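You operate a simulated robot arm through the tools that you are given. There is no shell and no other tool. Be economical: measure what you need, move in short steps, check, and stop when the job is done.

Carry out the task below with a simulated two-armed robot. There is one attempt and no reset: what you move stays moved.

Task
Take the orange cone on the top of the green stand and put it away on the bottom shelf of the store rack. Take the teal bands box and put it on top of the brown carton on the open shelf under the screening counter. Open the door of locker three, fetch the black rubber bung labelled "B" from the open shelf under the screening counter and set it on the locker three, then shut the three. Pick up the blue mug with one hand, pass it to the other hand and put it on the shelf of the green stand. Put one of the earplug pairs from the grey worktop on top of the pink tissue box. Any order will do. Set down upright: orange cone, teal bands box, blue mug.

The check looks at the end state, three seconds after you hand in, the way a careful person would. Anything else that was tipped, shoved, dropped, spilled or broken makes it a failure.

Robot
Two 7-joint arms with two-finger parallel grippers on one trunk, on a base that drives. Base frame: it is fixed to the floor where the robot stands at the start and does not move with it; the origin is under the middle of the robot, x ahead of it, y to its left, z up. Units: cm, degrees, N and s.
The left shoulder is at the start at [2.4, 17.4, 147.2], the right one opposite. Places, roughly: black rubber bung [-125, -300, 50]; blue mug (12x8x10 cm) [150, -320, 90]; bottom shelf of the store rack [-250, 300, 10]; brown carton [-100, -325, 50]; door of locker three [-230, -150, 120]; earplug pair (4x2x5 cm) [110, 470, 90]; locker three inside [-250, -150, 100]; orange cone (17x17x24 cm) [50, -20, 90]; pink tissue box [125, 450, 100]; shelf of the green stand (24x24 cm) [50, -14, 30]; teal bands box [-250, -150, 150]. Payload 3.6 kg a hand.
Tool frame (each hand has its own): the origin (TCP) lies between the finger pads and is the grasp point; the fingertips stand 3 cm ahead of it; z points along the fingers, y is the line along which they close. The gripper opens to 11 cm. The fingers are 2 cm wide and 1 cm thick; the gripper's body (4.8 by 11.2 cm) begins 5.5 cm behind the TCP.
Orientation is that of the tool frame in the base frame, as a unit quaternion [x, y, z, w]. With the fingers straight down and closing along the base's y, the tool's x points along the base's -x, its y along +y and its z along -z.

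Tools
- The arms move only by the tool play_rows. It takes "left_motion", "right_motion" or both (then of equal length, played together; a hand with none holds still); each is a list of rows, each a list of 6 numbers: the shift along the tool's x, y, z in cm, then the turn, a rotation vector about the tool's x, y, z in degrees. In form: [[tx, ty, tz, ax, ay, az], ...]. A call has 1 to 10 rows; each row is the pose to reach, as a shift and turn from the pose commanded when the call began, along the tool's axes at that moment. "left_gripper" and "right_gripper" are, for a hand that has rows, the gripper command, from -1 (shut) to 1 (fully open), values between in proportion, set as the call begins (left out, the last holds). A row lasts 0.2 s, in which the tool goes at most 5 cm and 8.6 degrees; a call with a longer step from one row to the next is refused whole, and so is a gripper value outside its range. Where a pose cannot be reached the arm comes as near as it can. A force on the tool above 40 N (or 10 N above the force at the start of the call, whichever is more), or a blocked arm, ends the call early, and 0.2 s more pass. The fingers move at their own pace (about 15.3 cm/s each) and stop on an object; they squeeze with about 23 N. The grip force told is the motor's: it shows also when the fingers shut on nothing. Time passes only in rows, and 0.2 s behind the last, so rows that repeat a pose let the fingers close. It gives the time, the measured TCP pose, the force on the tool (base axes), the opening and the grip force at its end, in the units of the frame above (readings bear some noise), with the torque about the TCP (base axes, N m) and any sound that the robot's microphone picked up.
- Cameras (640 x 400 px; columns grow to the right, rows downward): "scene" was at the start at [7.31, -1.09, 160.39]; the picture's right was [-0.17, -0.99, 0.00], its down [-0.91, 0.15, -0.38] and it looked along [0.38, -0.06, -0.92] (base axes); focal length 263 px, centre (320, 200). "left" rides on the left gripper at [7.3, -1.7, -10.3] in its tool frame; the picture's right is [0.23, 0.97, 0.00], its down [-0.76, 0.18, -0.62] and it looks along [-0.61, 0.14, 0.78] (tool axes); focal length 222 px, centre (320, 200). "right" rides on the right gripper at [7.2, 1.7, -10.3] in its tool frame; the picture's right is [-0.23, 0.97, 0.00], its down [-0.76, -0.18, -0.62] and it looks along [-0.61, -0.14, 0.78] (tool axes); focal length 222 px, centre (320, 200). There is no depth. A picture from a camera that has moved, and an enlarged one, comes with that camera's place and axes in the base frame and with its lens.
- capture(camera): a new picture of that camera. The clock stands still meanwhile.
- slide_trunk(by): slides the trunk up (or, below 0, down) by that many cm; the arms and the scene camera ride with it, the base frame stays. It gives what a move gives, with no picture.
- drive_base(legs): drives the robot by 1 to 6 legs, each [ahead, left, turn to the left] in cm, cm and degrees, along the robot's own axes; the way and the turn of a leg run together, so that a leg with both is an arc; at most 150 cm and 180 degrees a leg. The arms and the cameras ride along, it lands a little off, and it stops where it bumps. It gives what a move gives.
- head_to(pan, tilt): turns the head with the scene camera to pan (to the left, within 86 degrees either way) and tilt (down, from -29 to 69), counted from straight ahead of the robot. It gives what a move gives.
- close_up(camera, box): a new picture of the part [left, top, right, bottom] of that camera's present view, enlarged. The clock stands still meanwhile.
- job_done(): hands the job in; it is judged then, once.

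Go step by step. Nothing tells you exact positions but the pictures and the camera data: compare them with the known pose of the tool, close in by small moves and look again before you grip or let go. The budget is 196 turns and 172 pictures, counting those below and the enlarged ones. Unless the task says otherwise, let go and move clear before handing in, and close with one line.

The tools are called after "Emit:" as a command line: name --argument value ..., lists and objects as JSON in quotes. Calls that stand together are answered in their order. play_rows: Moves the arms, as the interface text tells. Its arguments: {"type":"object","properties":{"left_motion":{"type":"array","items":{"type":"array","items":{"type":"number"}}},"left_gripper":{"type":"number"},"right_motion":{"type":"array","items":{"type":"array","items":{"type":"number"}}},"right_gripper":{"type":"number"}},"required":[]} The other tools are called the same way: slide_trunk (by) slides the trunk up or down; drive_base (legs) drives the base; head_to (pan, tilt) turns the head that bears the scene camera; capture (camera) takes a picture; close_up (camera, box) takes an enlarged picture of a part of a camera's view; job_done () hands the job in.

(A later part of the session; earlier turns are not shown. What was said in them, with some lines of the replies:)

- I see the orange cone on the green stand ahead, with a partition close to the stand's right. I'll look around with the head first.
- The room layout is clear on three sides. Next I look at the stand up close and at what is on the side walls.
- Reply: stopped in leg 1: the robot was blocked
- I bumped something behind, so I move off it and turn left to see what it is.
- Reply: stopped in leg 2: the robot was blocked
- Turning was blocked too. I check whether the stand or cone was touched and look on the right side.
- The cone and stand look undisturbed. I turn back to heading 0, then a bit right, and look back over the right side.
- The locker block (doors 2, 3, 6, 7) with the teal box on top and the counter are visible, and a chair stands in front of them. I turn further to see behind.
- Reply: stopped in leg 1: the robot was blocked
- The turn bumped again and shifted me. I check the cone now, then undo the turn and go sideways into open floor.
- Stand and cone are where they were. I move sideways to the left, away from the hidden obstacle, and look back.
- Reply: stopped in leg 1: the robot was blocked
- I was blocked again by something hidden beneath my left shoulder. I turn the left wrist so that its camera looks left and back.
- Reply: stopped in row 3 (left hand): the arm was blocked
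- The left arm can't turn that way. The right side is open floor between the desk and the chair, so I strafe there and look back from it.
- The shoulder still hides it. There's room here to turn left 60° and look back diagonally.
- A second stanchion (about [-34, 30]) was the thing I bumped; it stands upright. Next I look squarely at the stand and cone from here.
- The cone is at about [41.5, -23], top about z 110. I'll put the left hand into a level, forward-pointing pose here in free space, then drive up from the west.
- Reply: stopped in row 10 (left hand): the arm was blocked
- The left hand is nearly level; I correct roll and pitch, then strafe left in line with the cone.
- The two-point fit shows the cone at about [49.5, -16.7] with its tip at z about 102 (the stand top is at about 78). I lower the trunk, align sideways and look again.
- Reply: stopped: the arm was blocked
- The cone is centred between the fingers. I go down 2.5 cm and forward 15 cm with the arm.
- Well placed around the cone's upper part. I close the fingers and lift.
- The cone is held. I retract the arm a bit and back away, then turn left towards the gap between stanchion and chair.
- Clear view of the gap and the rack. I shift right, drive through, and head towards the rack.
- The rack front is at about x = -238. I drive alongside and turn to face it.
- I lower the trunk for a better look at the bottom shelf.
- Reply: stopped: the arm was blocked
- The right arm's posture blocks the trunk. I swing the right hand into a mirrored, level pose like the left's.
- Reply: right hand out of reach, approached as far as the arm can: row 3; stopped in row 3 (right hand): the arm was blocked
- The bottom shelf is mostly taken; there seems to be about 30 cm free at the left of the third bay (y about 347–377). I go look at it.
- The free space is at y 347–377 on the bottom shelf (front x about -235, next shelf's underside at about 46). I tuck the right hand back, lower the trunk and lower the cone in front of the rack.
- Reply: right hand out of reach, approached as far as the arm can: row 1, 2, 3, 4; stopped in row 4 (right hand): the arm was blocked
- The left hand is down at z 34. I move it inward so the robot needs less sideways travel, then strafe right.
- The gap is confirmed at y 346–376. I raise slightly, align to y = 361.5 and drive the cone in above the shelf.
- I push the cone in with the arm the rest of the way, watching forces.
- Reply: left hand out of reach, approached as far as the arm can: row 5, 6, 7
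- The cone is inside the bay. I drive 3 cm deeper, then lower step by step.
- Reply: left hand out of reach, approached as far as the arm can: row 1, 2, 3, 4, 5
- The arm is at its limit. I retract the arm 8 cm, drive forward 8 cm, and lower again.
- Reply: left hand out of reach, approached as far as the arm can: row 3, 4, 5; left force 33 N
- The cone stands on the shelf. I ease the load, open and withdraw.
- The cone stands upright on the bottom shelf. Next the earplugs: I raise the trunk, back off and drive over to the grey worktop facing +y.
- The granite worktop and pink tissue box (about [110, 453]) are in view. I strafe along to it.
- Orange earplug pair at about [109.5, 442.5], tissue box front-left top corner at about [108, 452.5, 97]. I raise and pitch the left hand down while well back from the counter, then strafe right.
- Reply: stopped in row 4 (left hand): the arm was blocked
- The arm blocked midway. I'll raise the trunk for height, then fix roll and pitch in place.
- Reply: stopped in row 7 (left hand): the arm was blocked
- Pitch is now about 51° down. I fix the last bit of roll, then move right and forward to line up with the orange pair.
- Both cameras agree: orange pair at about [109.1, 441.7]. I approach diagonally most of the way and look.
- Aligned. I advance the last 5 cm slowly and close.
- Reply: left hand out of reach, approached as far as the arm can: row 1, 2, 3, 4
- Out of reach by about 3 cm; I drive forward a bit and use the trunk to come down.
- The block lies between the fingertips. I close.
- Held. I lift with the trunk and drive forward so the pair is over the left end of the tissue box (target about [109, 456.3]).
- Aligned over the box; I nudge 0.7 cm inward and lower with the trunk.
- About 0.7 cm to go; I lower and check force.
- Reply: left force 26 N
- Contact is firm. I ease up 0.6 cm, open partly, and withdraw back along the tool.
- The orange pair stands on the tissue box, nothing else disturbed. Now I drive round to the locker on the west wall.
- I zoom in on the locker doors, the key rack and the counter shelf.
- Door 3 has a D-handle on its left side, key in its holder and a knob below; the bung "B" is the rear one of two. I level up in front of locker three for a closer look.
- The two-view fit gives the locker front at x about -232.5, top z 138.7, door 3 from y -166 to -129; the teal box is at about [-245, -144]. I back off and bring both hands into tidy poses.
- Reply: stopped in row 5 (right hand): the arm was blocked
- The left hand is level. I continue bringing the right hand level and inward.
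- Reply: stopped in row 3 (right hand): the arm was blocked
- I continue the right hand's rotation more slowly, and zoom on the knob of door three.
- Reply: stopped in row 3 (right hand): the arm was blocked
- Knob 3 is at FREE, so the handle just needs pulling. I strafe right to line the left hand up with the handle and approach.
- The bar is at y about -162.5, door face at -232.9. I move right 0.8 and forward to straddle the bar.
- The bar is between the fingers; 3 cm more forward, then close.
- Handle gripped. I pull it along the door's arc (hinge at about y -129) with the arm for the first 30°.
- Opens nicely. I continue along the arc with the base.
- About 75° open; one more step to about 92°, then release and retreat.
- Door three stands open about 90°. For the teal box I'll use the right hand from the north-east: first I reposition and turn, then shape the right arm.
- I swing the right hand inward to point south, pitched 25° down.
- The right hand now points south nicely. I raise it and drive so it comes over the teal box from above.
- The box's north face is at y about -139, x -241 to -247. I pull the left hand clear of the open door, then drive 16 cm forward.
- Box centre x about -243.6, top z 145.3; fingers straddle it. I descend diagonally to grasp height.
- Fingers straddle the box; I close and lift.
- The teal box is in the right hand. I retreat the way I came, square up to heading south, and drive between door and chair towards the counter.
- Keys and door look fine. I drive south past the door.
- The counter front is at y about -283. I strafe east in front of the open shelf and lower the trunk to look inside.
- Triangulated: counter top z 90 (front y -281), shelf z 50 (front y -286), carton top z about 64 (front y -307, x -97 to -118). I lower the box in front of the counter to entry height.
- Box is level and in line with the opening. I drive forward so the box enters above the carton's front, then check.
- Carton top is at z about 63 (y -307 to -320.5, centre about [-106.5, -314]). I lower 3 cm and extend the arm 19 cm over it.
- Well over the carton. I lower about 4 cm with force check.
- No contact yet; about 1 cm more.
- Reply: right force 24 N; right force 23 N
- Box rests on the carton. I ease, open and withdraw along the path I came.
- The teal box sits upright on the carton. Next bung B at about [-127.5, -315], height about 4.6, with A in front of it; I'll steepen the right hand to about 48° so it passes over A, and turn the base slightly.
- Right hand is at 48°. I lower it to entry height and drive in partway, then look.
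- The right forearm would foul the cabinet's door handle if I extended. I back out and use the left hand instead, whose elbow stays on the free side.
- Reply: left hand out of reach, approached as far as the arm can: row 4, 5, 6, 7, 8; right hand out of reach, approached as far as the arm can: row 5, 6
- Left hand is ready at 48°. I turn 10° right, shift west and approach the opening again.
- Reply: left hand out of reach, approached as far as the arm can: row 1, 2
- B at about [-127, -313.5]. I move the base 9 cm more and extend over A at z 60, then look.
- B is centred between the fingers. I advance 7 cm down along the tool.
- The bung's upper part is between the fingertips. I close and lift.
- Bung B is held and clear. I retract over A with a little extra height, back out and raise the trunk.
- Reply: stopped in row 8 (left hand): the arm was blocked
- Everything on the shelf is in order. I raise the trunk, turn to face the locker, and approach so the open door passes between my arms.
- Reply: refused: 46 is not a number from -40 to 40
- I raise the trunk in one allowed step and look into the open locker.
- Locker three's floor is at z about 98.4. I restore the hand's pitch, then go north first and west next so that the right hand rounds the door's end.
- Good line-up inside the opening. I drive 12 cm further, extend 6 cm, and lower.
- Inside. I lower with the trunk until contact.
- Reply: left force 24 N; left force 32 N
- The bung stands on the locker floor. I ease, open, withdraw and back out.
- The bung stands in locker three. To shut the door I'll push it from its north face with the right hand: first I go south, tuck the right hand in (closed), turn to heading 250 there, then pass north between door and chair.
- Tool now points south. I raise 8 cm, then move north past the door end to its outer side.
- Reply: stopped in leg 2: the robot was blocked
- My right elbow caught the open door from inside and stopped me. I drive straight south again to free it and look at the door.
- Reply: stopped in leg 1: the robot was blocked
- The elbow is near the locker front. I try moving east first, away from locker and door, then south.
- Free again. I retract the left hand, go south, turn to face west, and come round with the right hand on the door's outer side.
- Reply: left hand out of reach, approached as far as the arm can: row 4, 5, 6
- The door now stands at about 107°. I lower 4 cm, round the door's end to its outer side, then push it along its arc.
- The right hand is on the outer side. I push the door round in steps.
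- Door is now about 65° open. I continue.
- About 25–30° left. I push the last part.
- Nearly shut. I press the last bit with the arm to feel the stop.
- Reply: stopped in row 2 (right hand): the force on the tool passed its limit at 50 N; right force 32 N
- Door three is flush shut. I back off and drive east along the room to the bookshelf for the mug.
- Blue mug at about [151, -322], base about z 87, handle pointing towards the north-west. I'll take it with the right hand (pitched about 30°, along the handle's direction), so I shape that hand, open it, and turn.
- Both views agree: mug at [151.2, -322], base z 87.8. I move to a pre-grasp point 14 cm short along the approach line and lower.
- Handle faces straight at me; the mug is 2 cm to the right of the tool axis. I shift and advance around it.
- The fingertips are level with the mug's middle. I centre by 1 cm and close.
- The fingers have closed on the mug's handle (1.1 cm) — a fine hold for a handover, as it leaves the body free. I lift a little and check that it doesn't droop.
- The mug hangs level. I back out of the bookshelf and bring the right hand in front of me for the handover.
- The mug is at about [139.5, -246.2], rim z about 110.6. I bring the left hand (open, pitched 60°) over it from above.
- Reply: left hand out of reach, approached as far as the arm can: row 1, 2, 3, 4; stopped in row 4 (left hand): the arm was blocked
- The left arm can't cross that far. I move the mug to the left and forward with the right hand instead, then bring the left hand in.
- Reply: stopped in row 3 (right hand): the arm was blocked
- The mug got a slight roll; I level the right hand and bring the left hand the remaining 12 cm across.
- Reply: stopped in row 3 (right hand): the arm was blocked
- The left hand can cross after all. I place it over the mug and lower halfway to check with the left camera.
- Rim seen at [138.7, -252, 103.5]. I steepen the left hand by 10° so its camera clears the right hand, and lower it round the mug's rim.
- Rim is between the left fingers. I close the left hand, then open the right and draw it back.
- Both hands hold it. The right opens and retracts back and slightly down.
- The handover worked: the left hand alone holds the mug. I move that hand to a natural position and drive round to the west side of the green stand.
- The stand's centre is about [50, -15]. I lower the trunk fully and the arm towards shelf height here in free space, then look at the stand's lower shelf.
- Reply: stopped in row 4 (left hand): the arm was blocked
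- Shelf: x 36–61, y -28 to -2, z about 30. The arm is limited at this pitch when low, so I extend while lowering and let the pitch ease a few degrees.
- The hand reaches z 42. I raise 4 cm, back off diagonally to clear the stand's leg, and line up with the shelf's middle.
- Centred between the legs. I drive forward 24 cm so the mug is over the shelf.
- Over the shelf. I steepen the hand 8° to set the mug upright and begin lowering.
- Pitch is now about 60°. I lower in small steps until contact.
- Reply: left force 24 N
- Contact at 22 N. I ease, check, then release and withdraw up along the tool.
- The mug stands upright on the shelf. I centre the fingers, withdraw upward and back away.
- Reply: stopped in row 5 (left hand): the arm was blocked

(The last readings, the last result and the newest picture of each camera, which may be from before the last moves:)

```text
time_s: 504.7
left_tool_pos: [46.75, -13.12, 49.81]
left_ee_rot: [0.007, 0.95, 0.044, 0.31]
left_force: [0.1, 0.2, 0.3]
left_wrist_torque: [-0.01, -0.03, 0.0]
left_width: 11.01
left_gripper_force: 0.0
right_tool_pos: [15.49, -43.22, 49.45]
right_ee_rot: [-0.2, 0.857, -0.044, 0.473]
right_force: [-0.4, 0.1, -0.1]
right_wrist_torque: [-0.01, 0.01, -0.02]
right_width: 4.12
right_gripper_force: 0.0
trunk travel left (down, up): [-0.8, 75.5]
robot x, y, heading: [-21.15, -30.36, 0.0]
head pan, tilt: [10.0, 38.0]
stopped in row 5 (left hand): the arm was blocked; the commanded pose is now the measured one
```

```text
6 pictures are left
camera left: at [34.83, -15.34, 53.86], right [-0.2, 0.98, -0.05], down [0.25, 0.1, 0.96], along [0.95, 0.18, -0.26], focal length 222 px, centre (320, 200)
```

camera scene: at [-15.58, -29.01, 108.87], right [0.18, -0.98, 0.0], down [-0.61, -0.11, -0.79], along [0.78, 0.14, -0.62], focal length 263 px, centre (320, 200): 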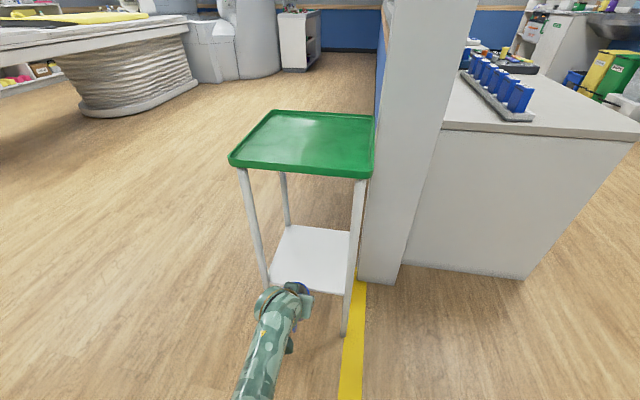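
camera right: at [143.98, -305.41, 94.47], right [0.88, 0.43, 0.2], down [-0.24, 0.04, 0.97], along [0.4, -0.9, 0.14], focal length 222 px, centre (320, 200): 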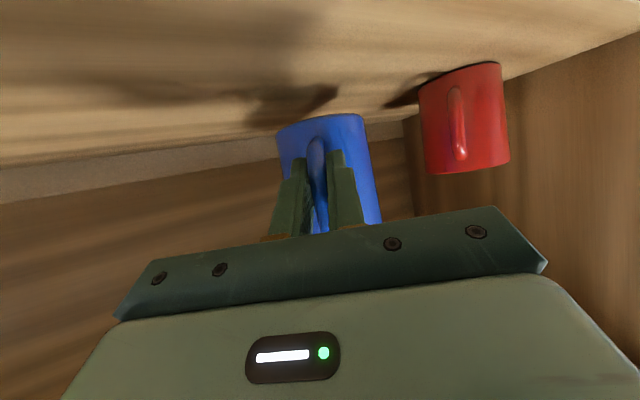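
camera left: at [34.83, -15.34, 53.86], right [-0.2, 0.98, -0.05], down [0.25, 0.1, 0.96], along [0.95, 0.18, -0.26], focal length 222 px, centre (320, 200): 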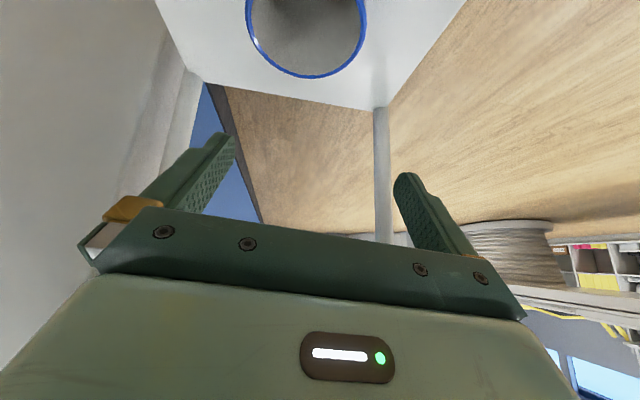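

Hand is clear of the mug. I drive straight back and check the final scene.

Emit:
drive_base --legs '[[-28, 0, 0]]'

Emit:
capture --camera "scene"

Emit:
close_up --camera "scene" --box '[220, 160, 400, 340]'

```text
time_s: 506.7
left_tool_pos: [18.25, -13.07, 49.7]
left_ee_rot: [0.006, 0.95, 0.046, 0.308]
left_force: [0.9, 1.1, -0.3]
left_wrist_torque: [-0.02, -0.04, 0.0]
left_width: 10.98
left_gripper_force: 0.0
right_tool_pos: [-12.79, -43.19, 49.45]
right_ee_rot: [-0.2, 0.857, -0.043, 0.474]
right_force: [0.2, 0.6, -0.3]
right_wrist_torque: [0.0, 0.04, -0.03]
right_width: 4.15
right_gripper_force: 0.0
trunk travel left (down, up): [-0.8, 75.5]
robot x, y, heading: [-49.85, -30.45, 0.6]
head pan, tilt: [10.0, 38.0]
```

```text
5 pictures are left
camera scene: at [-16.93, -29.02, 104.43], right [0.18, -0.98, 0.0], down [-0.61, -0.11, -0.79], along [0.78, 0.14, -0.62], focal length 263 px, centre (320, 200)
```

scene: 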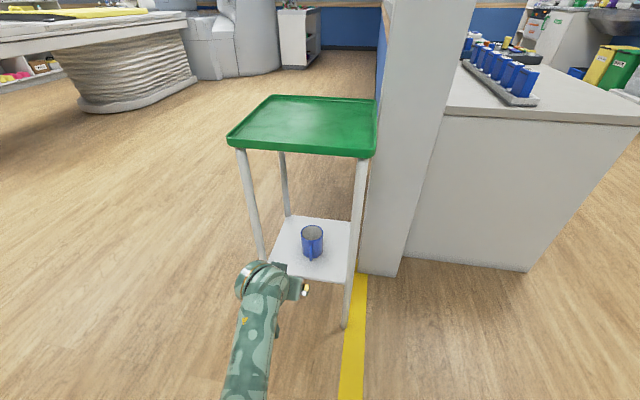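

```text
2.22 times, centred on (310, 250) of scene
camera zoom: at [-16.93, -29.02, 104.43], right [0.18, -0.98, 0.0], down [-0.61, -0.11, -0.79], along [0.78, 0.14, -0.62], focal length 584 px, centre (342, 89)
```

zoom: 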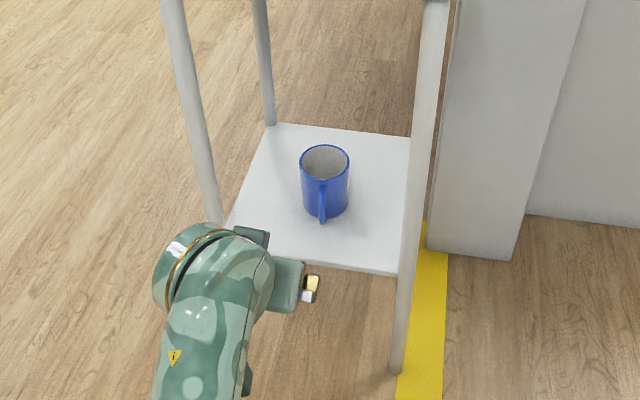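

The mug stands upright on the stand's shelf. A last look at the stanchions and the chair before handing in.

Emit:
slide_trunk --by 40

Emit:
head_to --pan 70 --tilt 30

Emit:
capture --camera "scene"

Emit:
head_to --pan -86 --tilt 25

Emit:
capture --camera "scene"

```text
time_s: 510.5
left_tool_pos: [18.19, -13.08, 89.76]
left_ee_rot: [0.006, 0.95, 0.045, 0.308]
left_force: [0.1, -0.1, 0.4]
left_wrist_torque: [0.0, 0.03, 0.04]
left_width: 11.01
left_gripper_force: 0.1
right_tool_pos: [-13.05, -43.44, 89.2]
right_ee_rot: [-0.201, 0.857, -0.046, 0.473]
right_force: [-0.8, 0.7, 0.2]
right_wrist_torque: [0.02, -0.02, 0.01]
right_width: 4.14
right_gripper_force: 0.0
trunk travel left (down, up): [-40.8, 35.5]
robot x, y, heading: [-49.96, -30.72, 0.0]
head pan, tilt: [10.0, 38.0]
```

```text
time_s: 511.8
left_tool_pos: [18.19, -13.13, 89.81]
left_ee_rot: [0.007, 0.95, 0.045, 0.309]
left_force: [-1.1, -0.7, 0.2]
left_wrist_torque: [0.0, -0.02, -0.01]
left_width: 11.01
left_gripper_force: 0.0
right_tool_pos: [-12.84, -43.47, 89.4]
right_ee_rot: [-0.202, 0.856, -0.045, 0.473]
right_force: [0.3, 0.0, 0.0]
right_wrist_torque: [0.01, -0.01, 0.01]
right_width: 4.09
right_gripper_force: 0.0
trunk travel left (down, up): [-40.8, 35.5]
robot x, y, heading: [-49.86, -30.44, 0.2]
head pan, tilt: [70.0, 30.0]
```

```text
3 pictures are left
camera scene: at [-42.56, -22.09, 147.51], right [0.94, -0.34, 0.0], down [-0.17, -0.47, -0.87], along [0.29, 0.81, -0.5], focal length 263 px, centre (320, 200)
```

scene: 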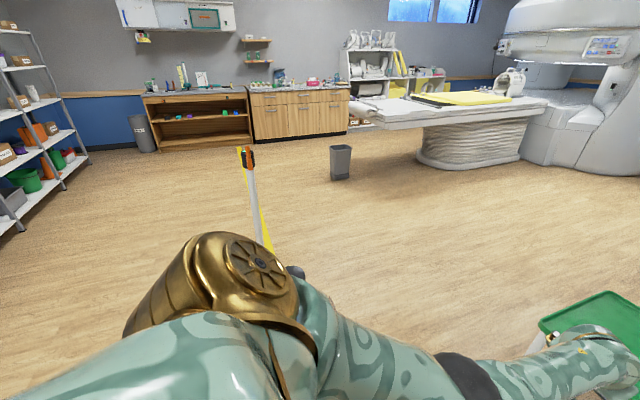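

```text
time_s: 514.2
left_tool_pos: [18.2, -13.08, 89.76]
left_ee_rot: [0.006, 0.95, 0.046, 0.308]
left_force: [-0.3, -0.8, 0.7]
left_wrist_torque: [-0.01, -0.02, -0.01]
left_width: 11.01
left_gripper_force: 0.0
right_tool_pos: [-12.82, -43.35, 89.31]
right_ee_rot: [-0.202, 0.856, -0.045, 0.474]
right_force: [-0.6, 0.1, 1.5]
right_wrist_torque: [-0.01, -0.01, 0.0]
right_width: 4.11
right_gripper_force: 0.1
trunk travel left (down, up): [-40.8, 35.5]
robot x, y, heading: [-50.02, -30.46, 0.1]
head pan, tilt: [-85.9, 25.0]
```

```text
2 pictures are left
camera scene: at [-44.96, -39.79, 148.31], right [-1.0, -0.07, 0.0], down [-0.03, 0.42, -0.91], along [0.07, -0.9, -0.42], focal length 263 px, centre (320, 200)
```

scene: 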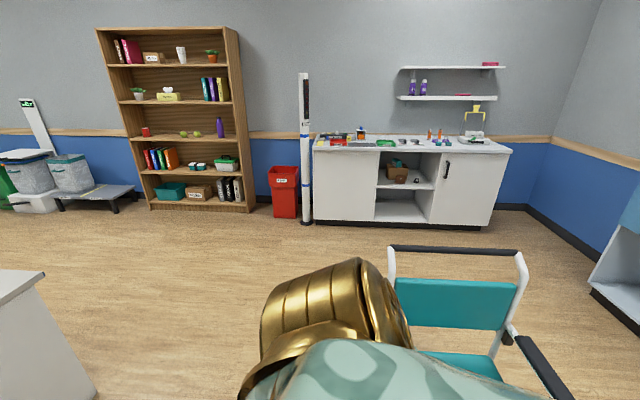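

All five jobs look done in the pictures, the chair and stanchions are standing, and both hands are empty and clear, so I hand in.

Emit:
job_done

```text
The job is handed in.
```

I finished all five jobs and handed in: the cone is on the bottom shelf of the store rack, the bands box is on the brown carton, and bung B is in the shut locker three. The mug was passed from right hand to left and stands on the green stand's shelf, and the orange earplug pair is on the tissue box. I bumped one floor stanchion early on and pushed the open locker door past where I left it before shutting it; I saw nothing tipped or out of place.
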